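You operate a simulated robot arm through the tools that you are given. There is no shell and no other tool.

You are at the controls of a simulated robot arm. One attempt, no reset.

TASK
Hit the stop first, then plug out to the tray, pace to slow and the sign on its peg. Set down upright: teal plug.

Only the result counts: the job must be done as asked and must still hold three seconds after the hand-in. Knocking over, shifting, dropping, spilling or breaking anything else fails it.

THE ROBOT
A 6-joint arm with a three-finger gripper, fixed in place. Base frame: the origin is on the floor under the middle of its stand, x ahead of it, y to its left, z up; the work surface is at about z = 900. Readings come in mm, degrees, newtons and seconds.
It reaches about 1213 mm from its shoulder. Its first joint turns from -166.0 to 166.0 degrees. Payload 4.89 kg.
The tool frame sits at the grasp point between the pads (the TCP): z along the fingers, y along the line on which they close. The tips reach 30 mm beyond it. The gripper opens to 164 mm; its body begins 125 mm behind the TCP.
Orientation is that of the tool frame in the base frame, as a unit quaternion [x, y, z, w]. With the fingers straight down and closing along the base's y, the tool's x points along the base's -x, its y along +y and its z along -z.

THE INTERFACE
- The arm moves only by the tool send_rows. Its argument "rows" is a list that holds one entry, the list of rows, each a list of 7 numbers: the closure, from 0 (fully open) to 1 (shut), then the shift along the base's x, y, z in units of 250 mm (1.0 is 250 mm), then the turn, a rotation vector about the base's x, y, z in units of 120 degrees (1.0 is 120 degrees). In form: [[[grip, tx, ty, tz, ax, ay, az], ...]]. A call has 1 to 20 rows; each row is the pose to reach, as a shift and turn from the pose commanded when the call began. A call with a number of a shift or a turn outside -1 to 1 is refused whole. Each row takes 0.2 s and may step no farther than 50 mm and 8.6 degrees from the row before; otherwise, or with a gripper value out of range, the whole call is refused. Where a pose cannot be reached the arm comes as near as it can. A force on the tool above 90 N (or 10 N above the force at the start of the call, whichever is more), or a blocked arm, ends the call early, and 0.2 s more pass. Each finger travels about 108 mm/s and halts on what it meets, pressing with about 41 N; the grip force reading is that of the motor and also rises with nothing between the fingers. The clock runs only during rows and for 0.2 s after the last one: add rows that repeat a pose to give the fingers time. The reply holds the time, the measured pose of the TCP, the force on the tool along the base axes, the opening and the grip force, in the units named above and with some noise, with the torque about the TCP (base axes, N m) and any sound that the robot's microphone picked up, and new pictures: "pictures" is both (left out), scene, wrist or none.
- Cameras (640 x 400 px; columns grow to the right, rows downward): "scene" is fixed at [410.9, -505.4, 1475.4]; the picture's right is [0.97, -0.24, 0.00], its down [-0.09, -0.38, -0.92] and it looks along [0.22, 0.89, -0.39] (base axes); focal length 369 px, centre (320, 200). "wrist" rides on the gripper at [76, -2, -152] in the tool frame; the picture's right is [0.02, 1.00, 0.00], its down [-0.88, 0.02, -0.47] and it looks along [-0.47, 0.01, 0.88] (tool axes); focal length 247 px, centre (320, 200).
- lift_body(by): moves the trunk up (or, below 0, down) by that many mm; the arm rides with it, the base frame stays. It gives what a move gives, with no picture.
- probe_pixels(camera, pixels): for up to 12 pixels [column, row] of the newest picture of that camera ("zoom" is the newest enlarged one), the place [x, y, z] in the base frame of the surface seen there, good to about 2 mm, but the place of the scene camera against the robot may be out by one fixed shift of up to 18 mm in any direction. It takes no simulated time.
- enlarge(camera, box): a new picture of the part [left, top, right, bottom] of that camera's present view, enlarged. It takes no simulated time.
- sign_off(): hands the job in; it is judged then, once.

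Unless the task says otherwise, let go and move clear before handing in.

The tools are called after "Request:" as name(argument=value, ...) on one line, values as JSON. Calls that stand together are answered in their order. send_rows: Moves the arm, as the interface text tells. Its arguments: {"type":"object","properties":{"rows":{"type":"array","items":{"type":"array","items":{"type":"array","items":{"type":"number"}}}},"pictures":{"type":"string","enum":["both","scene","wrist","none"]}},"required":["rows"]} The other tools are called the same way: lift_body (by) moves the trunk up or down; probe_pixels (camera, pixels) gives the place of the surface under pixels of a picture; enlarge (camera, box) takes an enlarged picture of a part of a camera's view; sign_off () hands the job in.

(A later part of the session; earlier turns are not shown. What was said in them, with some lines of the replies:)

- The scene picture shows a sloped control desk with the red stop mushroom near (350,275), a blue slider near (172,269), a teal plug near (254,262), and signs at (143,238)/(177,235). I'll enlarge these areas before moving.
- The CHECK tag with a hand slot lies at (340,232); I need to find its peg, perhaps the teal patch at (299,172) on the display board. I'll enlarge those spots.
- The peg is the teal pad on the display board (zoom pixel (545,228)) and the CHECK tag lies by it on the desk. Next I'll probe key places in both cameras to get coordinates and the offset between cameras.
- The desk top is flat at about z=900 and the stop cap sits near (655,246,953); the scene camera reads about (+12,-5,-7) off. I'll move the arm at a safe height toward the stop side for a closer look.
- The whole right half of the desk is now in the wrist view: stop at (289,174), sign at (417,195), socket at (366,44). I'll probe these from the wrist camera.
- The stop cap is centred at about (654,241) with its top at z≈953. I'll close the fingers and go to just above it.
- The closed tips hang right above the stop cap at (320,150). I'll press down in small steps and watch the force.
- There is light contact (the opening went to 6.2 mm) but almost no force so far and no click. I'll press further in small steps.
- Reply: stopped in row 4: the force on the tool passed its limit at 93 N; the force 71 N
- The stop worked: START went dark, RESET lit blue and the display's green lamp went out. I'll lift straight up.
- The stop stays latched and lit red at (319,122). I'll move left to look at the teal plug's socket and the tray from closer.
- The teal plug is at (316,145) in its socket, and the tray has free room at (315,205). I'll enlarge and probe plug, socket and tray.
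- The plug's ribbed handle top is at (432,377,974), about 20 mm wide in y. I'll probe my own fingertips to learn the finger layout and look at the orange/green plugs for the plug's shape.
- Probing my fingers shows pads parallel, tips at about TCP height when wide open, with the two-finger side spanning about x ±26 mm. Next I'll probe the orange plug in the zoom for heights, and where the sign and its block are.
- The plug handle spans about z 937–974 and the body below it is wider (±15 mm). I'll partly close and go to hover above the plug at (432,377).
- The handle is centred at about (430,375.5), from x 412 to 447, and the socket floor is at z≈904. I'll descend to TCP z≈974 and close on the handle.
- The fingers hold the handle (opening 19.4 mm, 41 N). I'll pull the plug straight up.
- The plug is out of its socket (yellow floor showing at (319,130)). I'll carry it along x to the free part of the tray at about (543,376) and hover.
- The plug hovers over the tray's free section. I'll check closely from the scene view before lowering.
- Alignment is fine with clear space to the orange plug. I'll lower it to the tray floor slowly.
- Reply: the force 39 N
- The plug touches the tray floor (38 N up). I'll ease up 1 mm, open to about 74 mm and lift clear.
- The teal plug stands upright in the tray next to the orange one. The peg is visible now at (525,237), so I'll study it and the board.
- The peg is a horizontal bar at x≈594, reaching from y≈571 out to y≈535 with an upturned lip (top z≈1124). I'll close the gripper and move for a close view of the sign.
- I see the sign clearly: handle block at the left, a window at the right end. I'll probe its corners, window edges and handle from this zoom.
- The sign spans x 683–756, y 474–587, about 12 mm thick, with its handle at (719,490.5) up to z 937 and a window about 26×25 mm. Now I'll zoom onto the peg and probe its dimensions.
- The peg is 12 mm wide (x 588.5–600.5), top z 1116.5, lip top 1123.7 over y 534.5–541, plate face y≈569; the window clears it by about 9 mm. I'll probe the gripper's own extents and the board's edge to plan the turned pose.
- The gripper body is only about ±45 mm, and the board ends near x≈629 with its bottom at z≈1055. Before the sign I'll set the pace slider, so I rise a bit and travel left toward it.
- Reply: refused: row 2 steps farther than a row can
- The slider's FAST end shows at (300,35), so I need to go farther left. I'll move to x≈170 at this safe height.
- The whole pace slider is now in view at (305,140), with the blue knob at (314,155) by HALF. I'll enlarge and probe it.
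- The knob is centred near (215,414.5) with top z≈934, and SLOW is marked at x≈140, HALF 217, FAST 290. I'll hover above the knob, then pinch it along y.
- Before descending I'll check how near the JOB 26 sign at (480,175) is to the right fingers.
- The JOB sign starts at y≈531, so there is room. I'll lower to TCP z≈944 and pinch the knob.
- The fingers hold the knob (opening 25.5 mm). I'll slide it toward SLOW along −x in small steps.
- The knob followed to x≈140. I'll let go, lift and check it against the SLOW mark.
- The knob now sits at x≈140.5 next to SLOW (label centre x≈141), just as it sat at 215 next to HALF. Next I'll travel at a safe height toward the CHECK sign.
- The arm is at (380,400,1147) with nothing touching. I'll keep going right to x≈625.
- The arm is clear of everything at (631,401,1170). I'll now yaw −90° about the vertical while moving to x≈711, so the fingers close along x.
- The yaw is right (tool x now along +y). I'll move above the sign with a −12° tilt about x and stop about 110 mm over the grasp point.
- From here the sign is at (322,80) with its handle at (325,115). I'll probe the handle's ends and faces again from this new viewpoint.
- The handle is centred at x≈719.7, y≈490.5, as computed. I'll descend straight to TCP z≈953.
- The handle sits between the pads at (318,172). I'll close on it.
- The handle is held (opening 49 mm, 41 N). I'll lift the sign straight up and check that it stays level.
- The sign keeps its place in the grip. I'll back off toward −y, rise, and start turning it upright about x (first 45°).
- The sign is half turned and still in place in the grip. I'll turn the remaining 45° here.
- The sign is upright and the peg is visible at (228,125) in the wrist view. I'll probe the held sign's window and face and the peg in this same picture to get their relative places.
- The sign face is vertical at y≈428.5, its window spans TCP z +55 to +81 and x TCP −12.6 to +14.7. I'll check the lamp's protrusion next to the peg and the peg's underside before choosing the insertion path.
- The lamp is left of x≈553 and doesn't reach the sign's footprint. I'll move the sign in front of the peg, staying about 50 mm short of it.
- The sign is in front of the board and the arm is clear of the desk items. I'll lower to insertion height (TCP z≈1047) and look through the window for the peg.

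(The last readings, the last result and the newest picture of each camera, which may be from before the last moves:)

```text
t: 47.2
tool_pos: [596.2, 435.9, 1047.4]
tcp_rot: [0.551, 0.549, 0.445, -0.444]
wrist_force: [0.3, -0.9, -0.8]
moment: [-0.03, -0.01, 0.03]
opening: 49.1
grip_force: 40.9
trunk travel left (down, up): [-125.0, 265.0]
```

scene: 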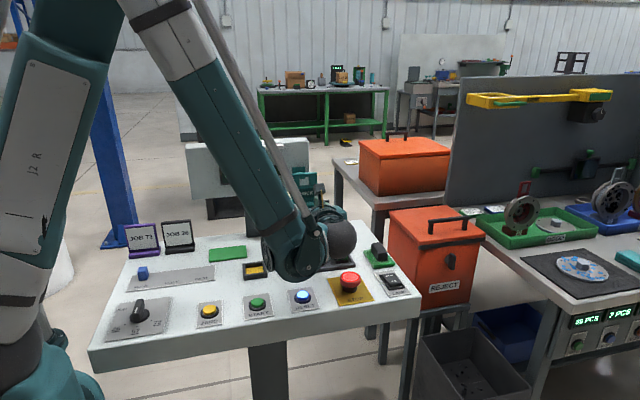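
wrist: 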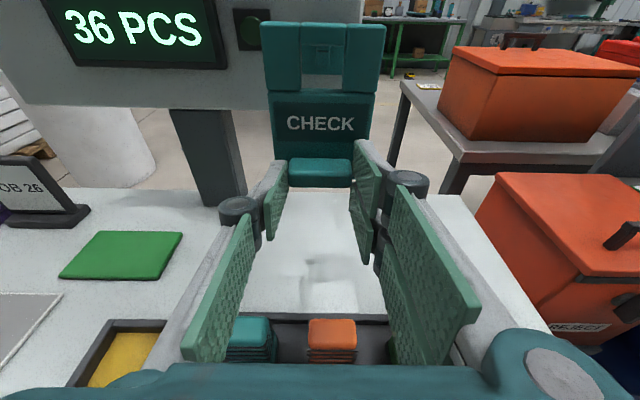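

Request:
enlarge(camera="wrist", box=[255, 15, 395, 105])

Request:
enlarge(camera="scene", box=[230, 140, 370, 300])

```text
4.44 times, centred on (325, 60) of wrist
```

zoom: 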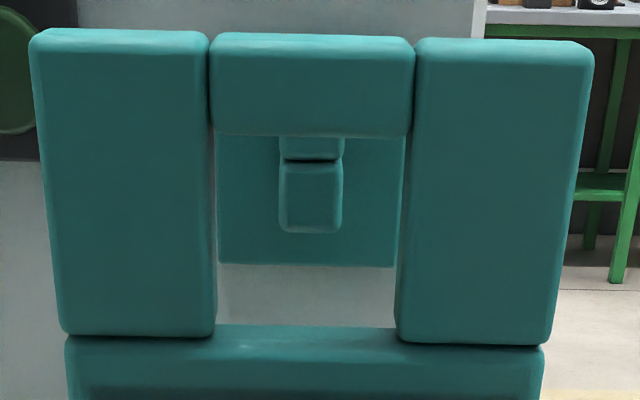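

```text
2.50 times, centred on (300, 220) of scene
```

zoom: 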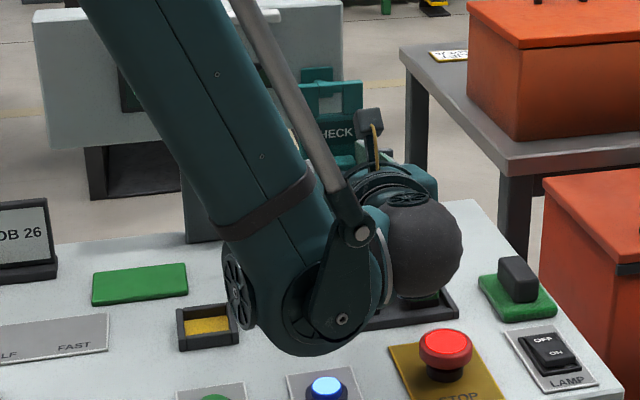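

Through the window the peg sits nearly centred: window z 1100.5–1128.3 versus peg and lip 1104.7–1123.7. I'll advance +y so the peg enters the window, then check.

Request:
send_rows(rows=[[[1, 0.004, 0.05, 0, 0, 0, 0], [1, 0.004, 0.1, 0, 0, 0, 0], [1, 0.004, 0.15, 0, 0, 0, 0], [1, 0.004, 0.19, 0, 0, 0, 0], [1, 0.004, 0.19, 0, 0, 0, 0]]])

```text
t: 48.4
tool_pos: [595.6, 482.8, 1047.9]
tcp_rot: [0.55, 0.549, 0.445, -0.445]
wrist_force: [0.2, 0.8, -0.9]
moment: [-0.05, 0.05, 0.0]
opening: 49.2
grip_force: 41.3
trunk travel left (down, up): [-125.0, 265.0]
```

scene: 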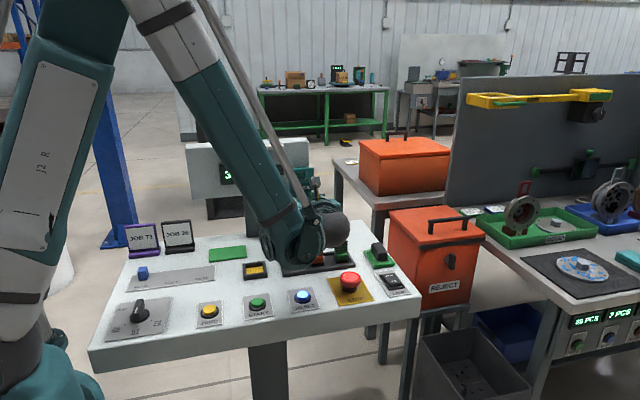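
wrist: 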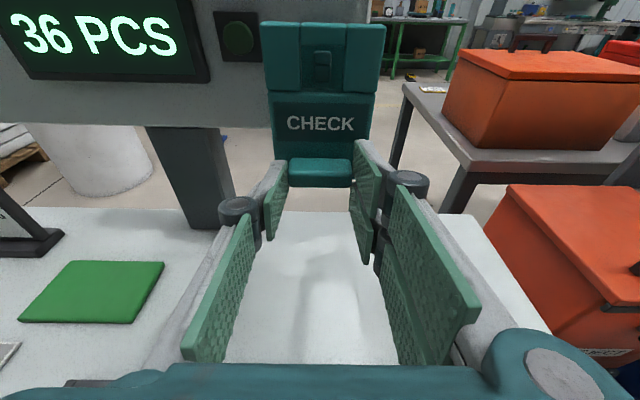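

Request:
enlarge(camera="wrist", box=[255, 15, 395, 105])

```text
4.44 times, centred on (325, 60) of wrist
```

zoom: 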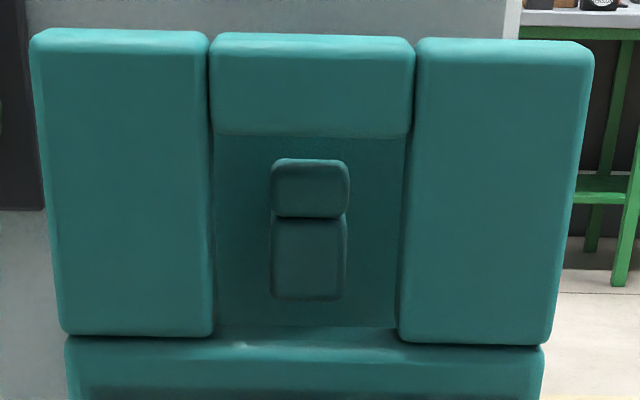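

The peg is well inside the window with clearance all round. I'll advance another 27 mm so the sign passes the lip.

Request:
send_rows(rows=[[[1, 0, 0.03, 0, 0, 0, 0], [1, 0, 0.06, 0, 0, 0, 0], [1, 0, 0.09, 0, 0, 0, 0], [1, 0, 0.108, 0, 0, 0, 0], [1, 0, 0.108, 0, 0, 0, 0]]])

Request:
enlarge(camera="wrist", box=[255, 15, 395, 105])

```text
t: 49.6
tool_pos: [594.2, 510.0, 1046.8]
tcp_rot: [0.55, 0.55, 0.444, -0.445]
wrist_force: [-0.3, -0.9, 0.1]
moment: [0.0, 0.01, 0.05]
opening: 49.1
grip_force: 41.2
trunk travel left (down, up): [-125.0, 265.0]
```

scene: 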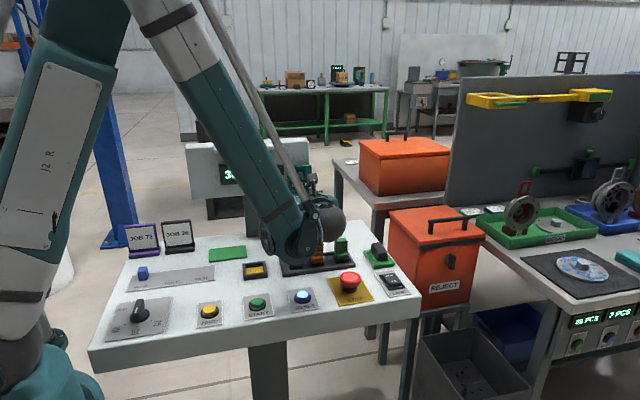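
wrist: 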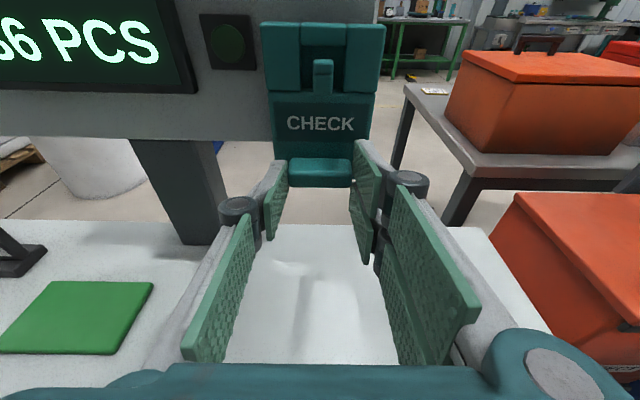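

```text
4.44 times, centred on (325, 60) of wrist
```

zoom: 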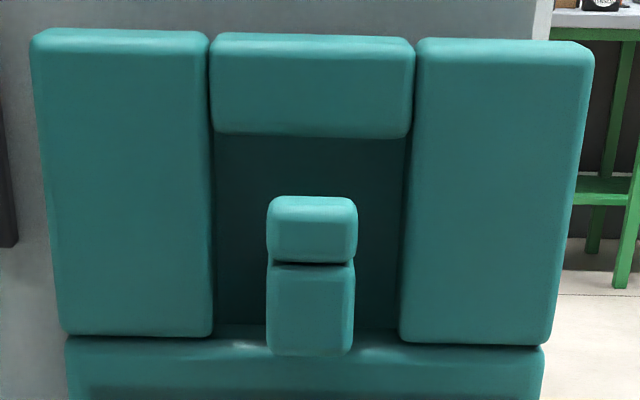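

The sign is past the lip (the peg tip shows in front of its face). I'll lower it about 11 mm onto the peg in small steps.

Request:
send_rows(rows=[[[1, 0, 0, -0.012, 0, 0, 0], [1, 0, 0, -0.024, 0, 0, 0], [1, 0, 0, -0.034, 0, 0, 0], [1, 0, 0, -0.04, 0, 0, 0], [1, 0, 0, -0.044, 0, 0, 0], [1, 0, 0, -0.044, 0, 0, 0]]])

Request:
enlarge(camera="wrist", box=[255, 15, 395, 105])

```text
t: 51.0
tool_pos: [595.3, 509.5, 1036.2]
tcp_rot: [0.551, 0.55, 0.444, -0.444]
wrist_force: [0.3, -0.4, -0.7]
moment: [-0.06, 0.01, 0.03]
opening: 49.2
grip_force: 40.9
trunk travel left (down, up): [-125.0, 265.0]
```

scene: 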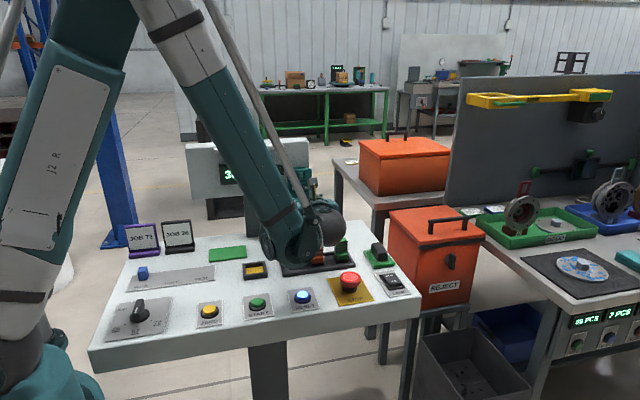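
wrist: 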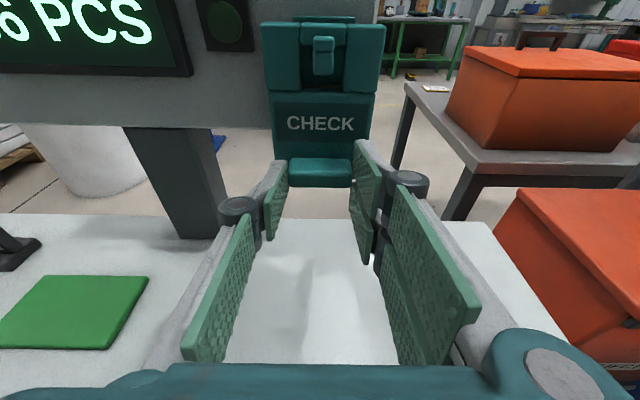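

```text
4.44 times, centred on (325, 60) of wrist
```

zoom: 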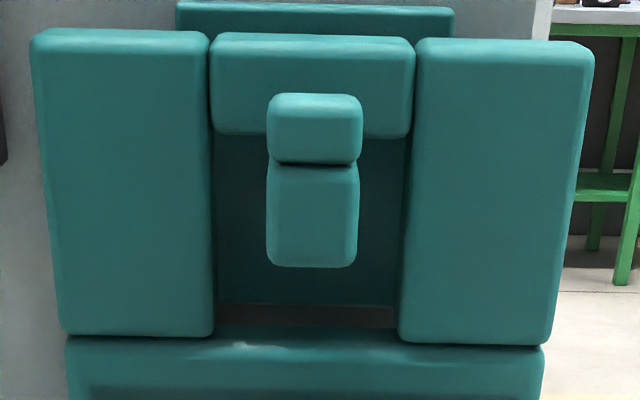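

No contact force yet; the window's top bar is just above the peg top. I'll lower 1.5 mm more.

Request:
send_rows(rows=[[[1, 0, 0, -0.003, 0, 0, 0], [1, 0, 0, -0.006, 0, 0, 0], [1, 0, 0, -0.006, 0, 0, 0]]], pictures="none")

```text
t: 51.8
tool_pos: [594.4, 509.3, 1035.5]
tcp_rot: [0.551, 0.549, 0.446, -0.444]
wrist_force: [3.0, 6.3, 23.0]
moment: [0.59, 0.27, -0.17]
opening: 49.1
grip_force: 41.0
trunk travel left (down, up): [-125.0, 265.0]
```

Light seating contact (23 N) confirms the sign rests on the peg. I'll ease up half a millimetre and open the fingers slowly.

Request:
send_rows(rows=[[[1, 0, 0, 0.002, 0, 0, 0], [0.68, 0, 0, 0.002, 0, 0, 0], [0.64, 0, 0, 0.002, 0, 0, 0], [0.58, 0, 0, 0.002, 0, 0, 0], [0.5, 0, 0, 0.002, 0, 0, 0], [0.5, 0, 0, 0.002, 0, 0, 0]]])

Request:
enlarge(camera="wrist", box=[255, 15, 395, 205])

```text
t: 53.2
tool_pos: [595.3, 509.7, 1035.3]
tcp_rot: [0.55, 0.55, 0.444, -0.444]
wrist_force: [-0.5, 0.7, -0.4]
moment: [0.01, 0.01, 0.01]
opening: 81.6
grip_force: 0.1
trunk travel left (down, up): [-125.0, 265.0]
```

scene: 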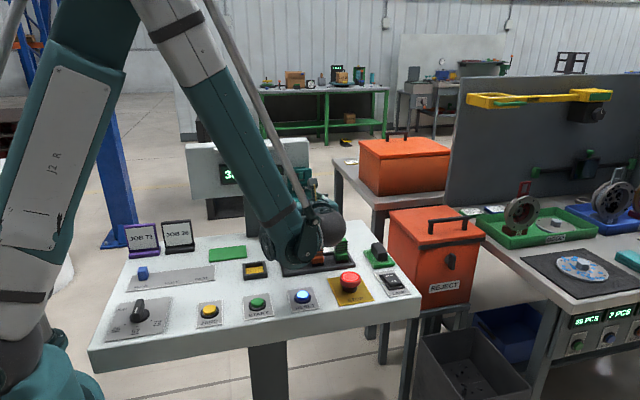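
wrist: 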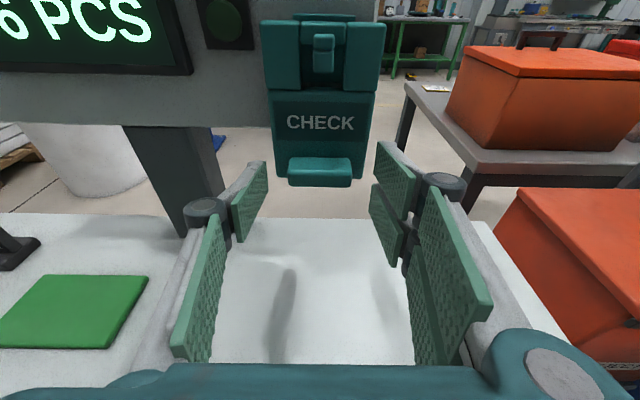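

```text
2.11 times, centred on (325, 110) of wrist
```

zoom: 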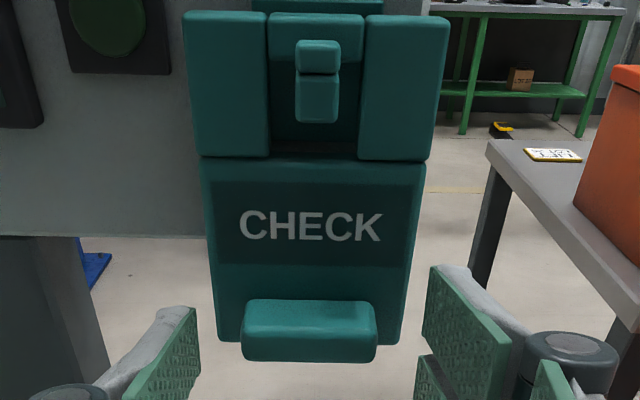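

The sign hangs on the peg, released and straight. I'll retreat back along the approach and upward.

Request:
send_rows(rows=[[[0.5, 0, -0.06, 0.013, 0, 0, 0], [0.5, 0, -0.18, 0.04, 0, 0, 0], [0.5, 0, -0.34, 0.09, 0, 0, 0], [0.5, 0, -0.5, 0.18, 0, 0, 0], [0.5, 0, -0.64, 0.3, 0, 0, 0], [0.5, 0, -0.72, 0.44, 0, 0, 0], [0.5, 0, -0.72, 0.44, 0, 0, 0]]])

```text
t: 54.8
tool_pos: [596.0, 327.7, 1144.0]
tcp_rot: [0.55, 0.55, 0.444, -0.444]
wrist_force: [0.1, 0.2, -0.9]
moment: [-0.03, 0.02, 0.0]
opening: 81.9
grip_force: 0.0
trunk travel left (down, up): [-125.0, 265.0]
```

scene: 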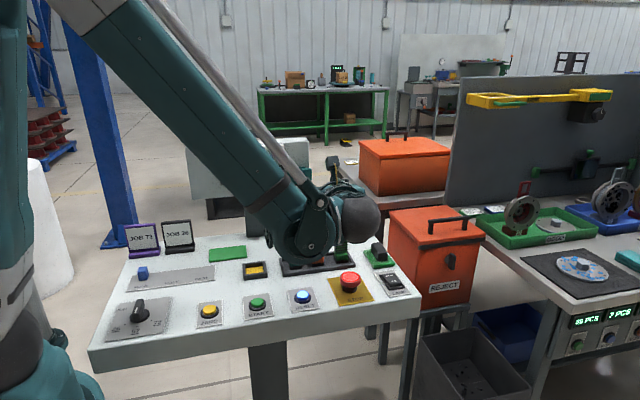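
wrist: 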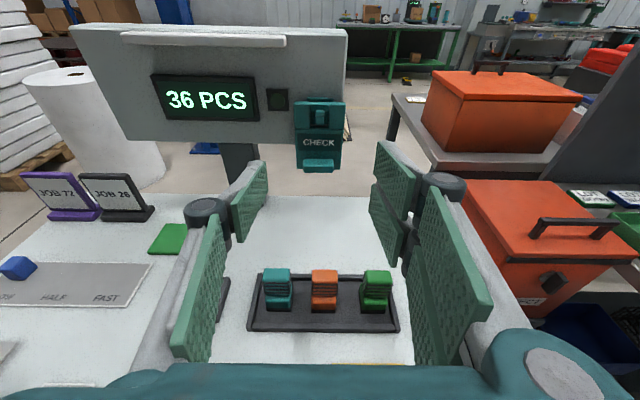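

The wrist view shows the sign on its peg at (318,140), the teal plug upright in the tray at (278,287), and the slider at SLOW. I'll rise a bit more for a final check.

Request:
send_rows(rows=[[[0.5, 0, 0, 0.15, 0, 0, 0], [0.5, 0, 0, 0.3, 0, 0, 0], [0.5, 0, 0, 0.45, 0, 0, 0], [0.5, 0, 0, 0.6, 0, 0, 0], [0.5, 0, 0, 0.6, 0, 0, 0]]])

Request:
enlarge(camera="scene", box=[80, 130, 420, 340])

Request:
enlarge(camera="wrist", box=[230, 80, 430, 360])

```text
t: 56.0
tool_pos: [594.8, 328.1, 1295.0]
tcp_rot: [0.55, 0.55, 0.444, -0.445]
wrist_force: [0.4, 0.8, -0.8]
moment: [0.0, 0.0, -0.04]
opening: 82.2
grip_force: 0.1
trunk travel left (down, up): [-125.0, 265.0]
```

scene: 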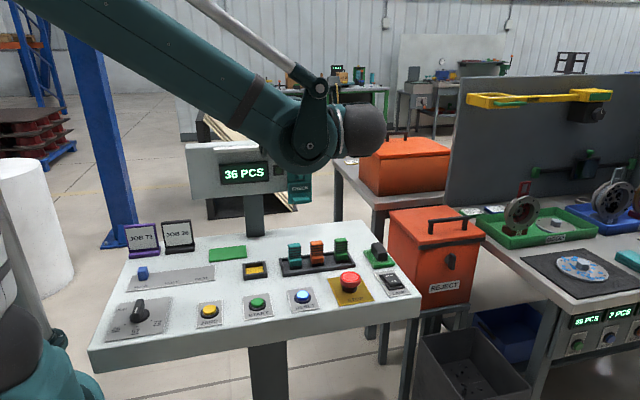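
wrist: 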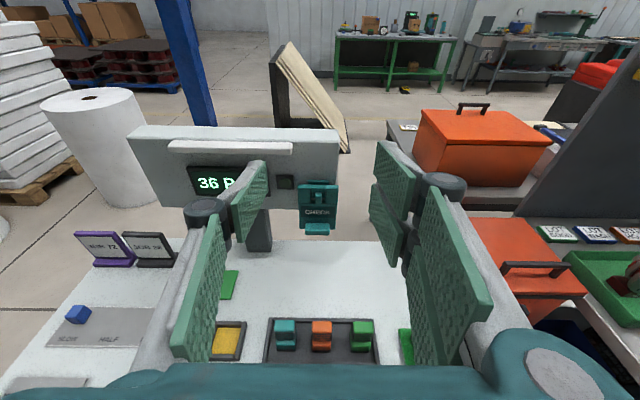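

```text
1.88 times, centred on (250, 235) of scene
```

zoom: 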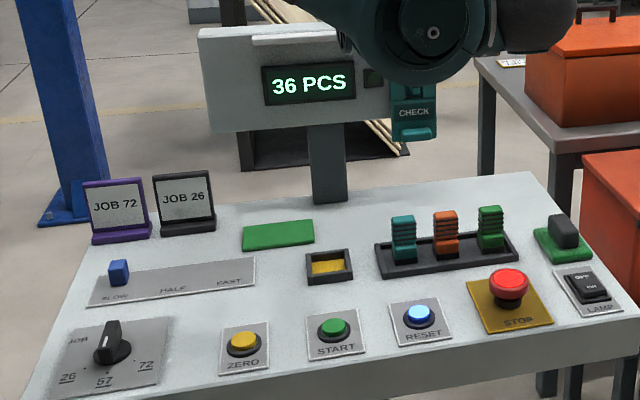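

```text
1.43 times, centred on (330, 220) of wrist
```

zoom: 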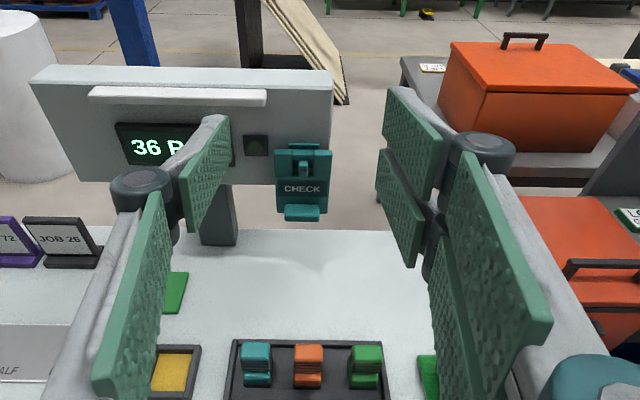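

Every item checks out: the stop is latched and lit at (350,281), and the teal plug stands upright in the tray at (294,254). The pace knob is at SLOW at (142,272), the CHECK sign hangs on its peg at (299,188), and the hand is clear, so I'm handing in.

Request:
sign_off()

```text
The job is handed in.
```

The whole job is done in the order you asked, and I've handed it in. I haven't had the judging result back.

- **Stop:** I pressed it first. It latched and stayed lit red; the START light and the display's green lamp went out.
- **Teal plug:** It's out of its socket and standing upright in the tray, to the left of the orange plug.
- **Pace:** The slider knob is at SLOW, within about 1 mm of the centre of its label.
- **Sign:** The CHECK sign hangs straight on its peg, with the peg's lip in front of it.

The last pictures showed nothing else on the desk knocked over or moved. The hand had let go of everything and was well clear before I handed in.
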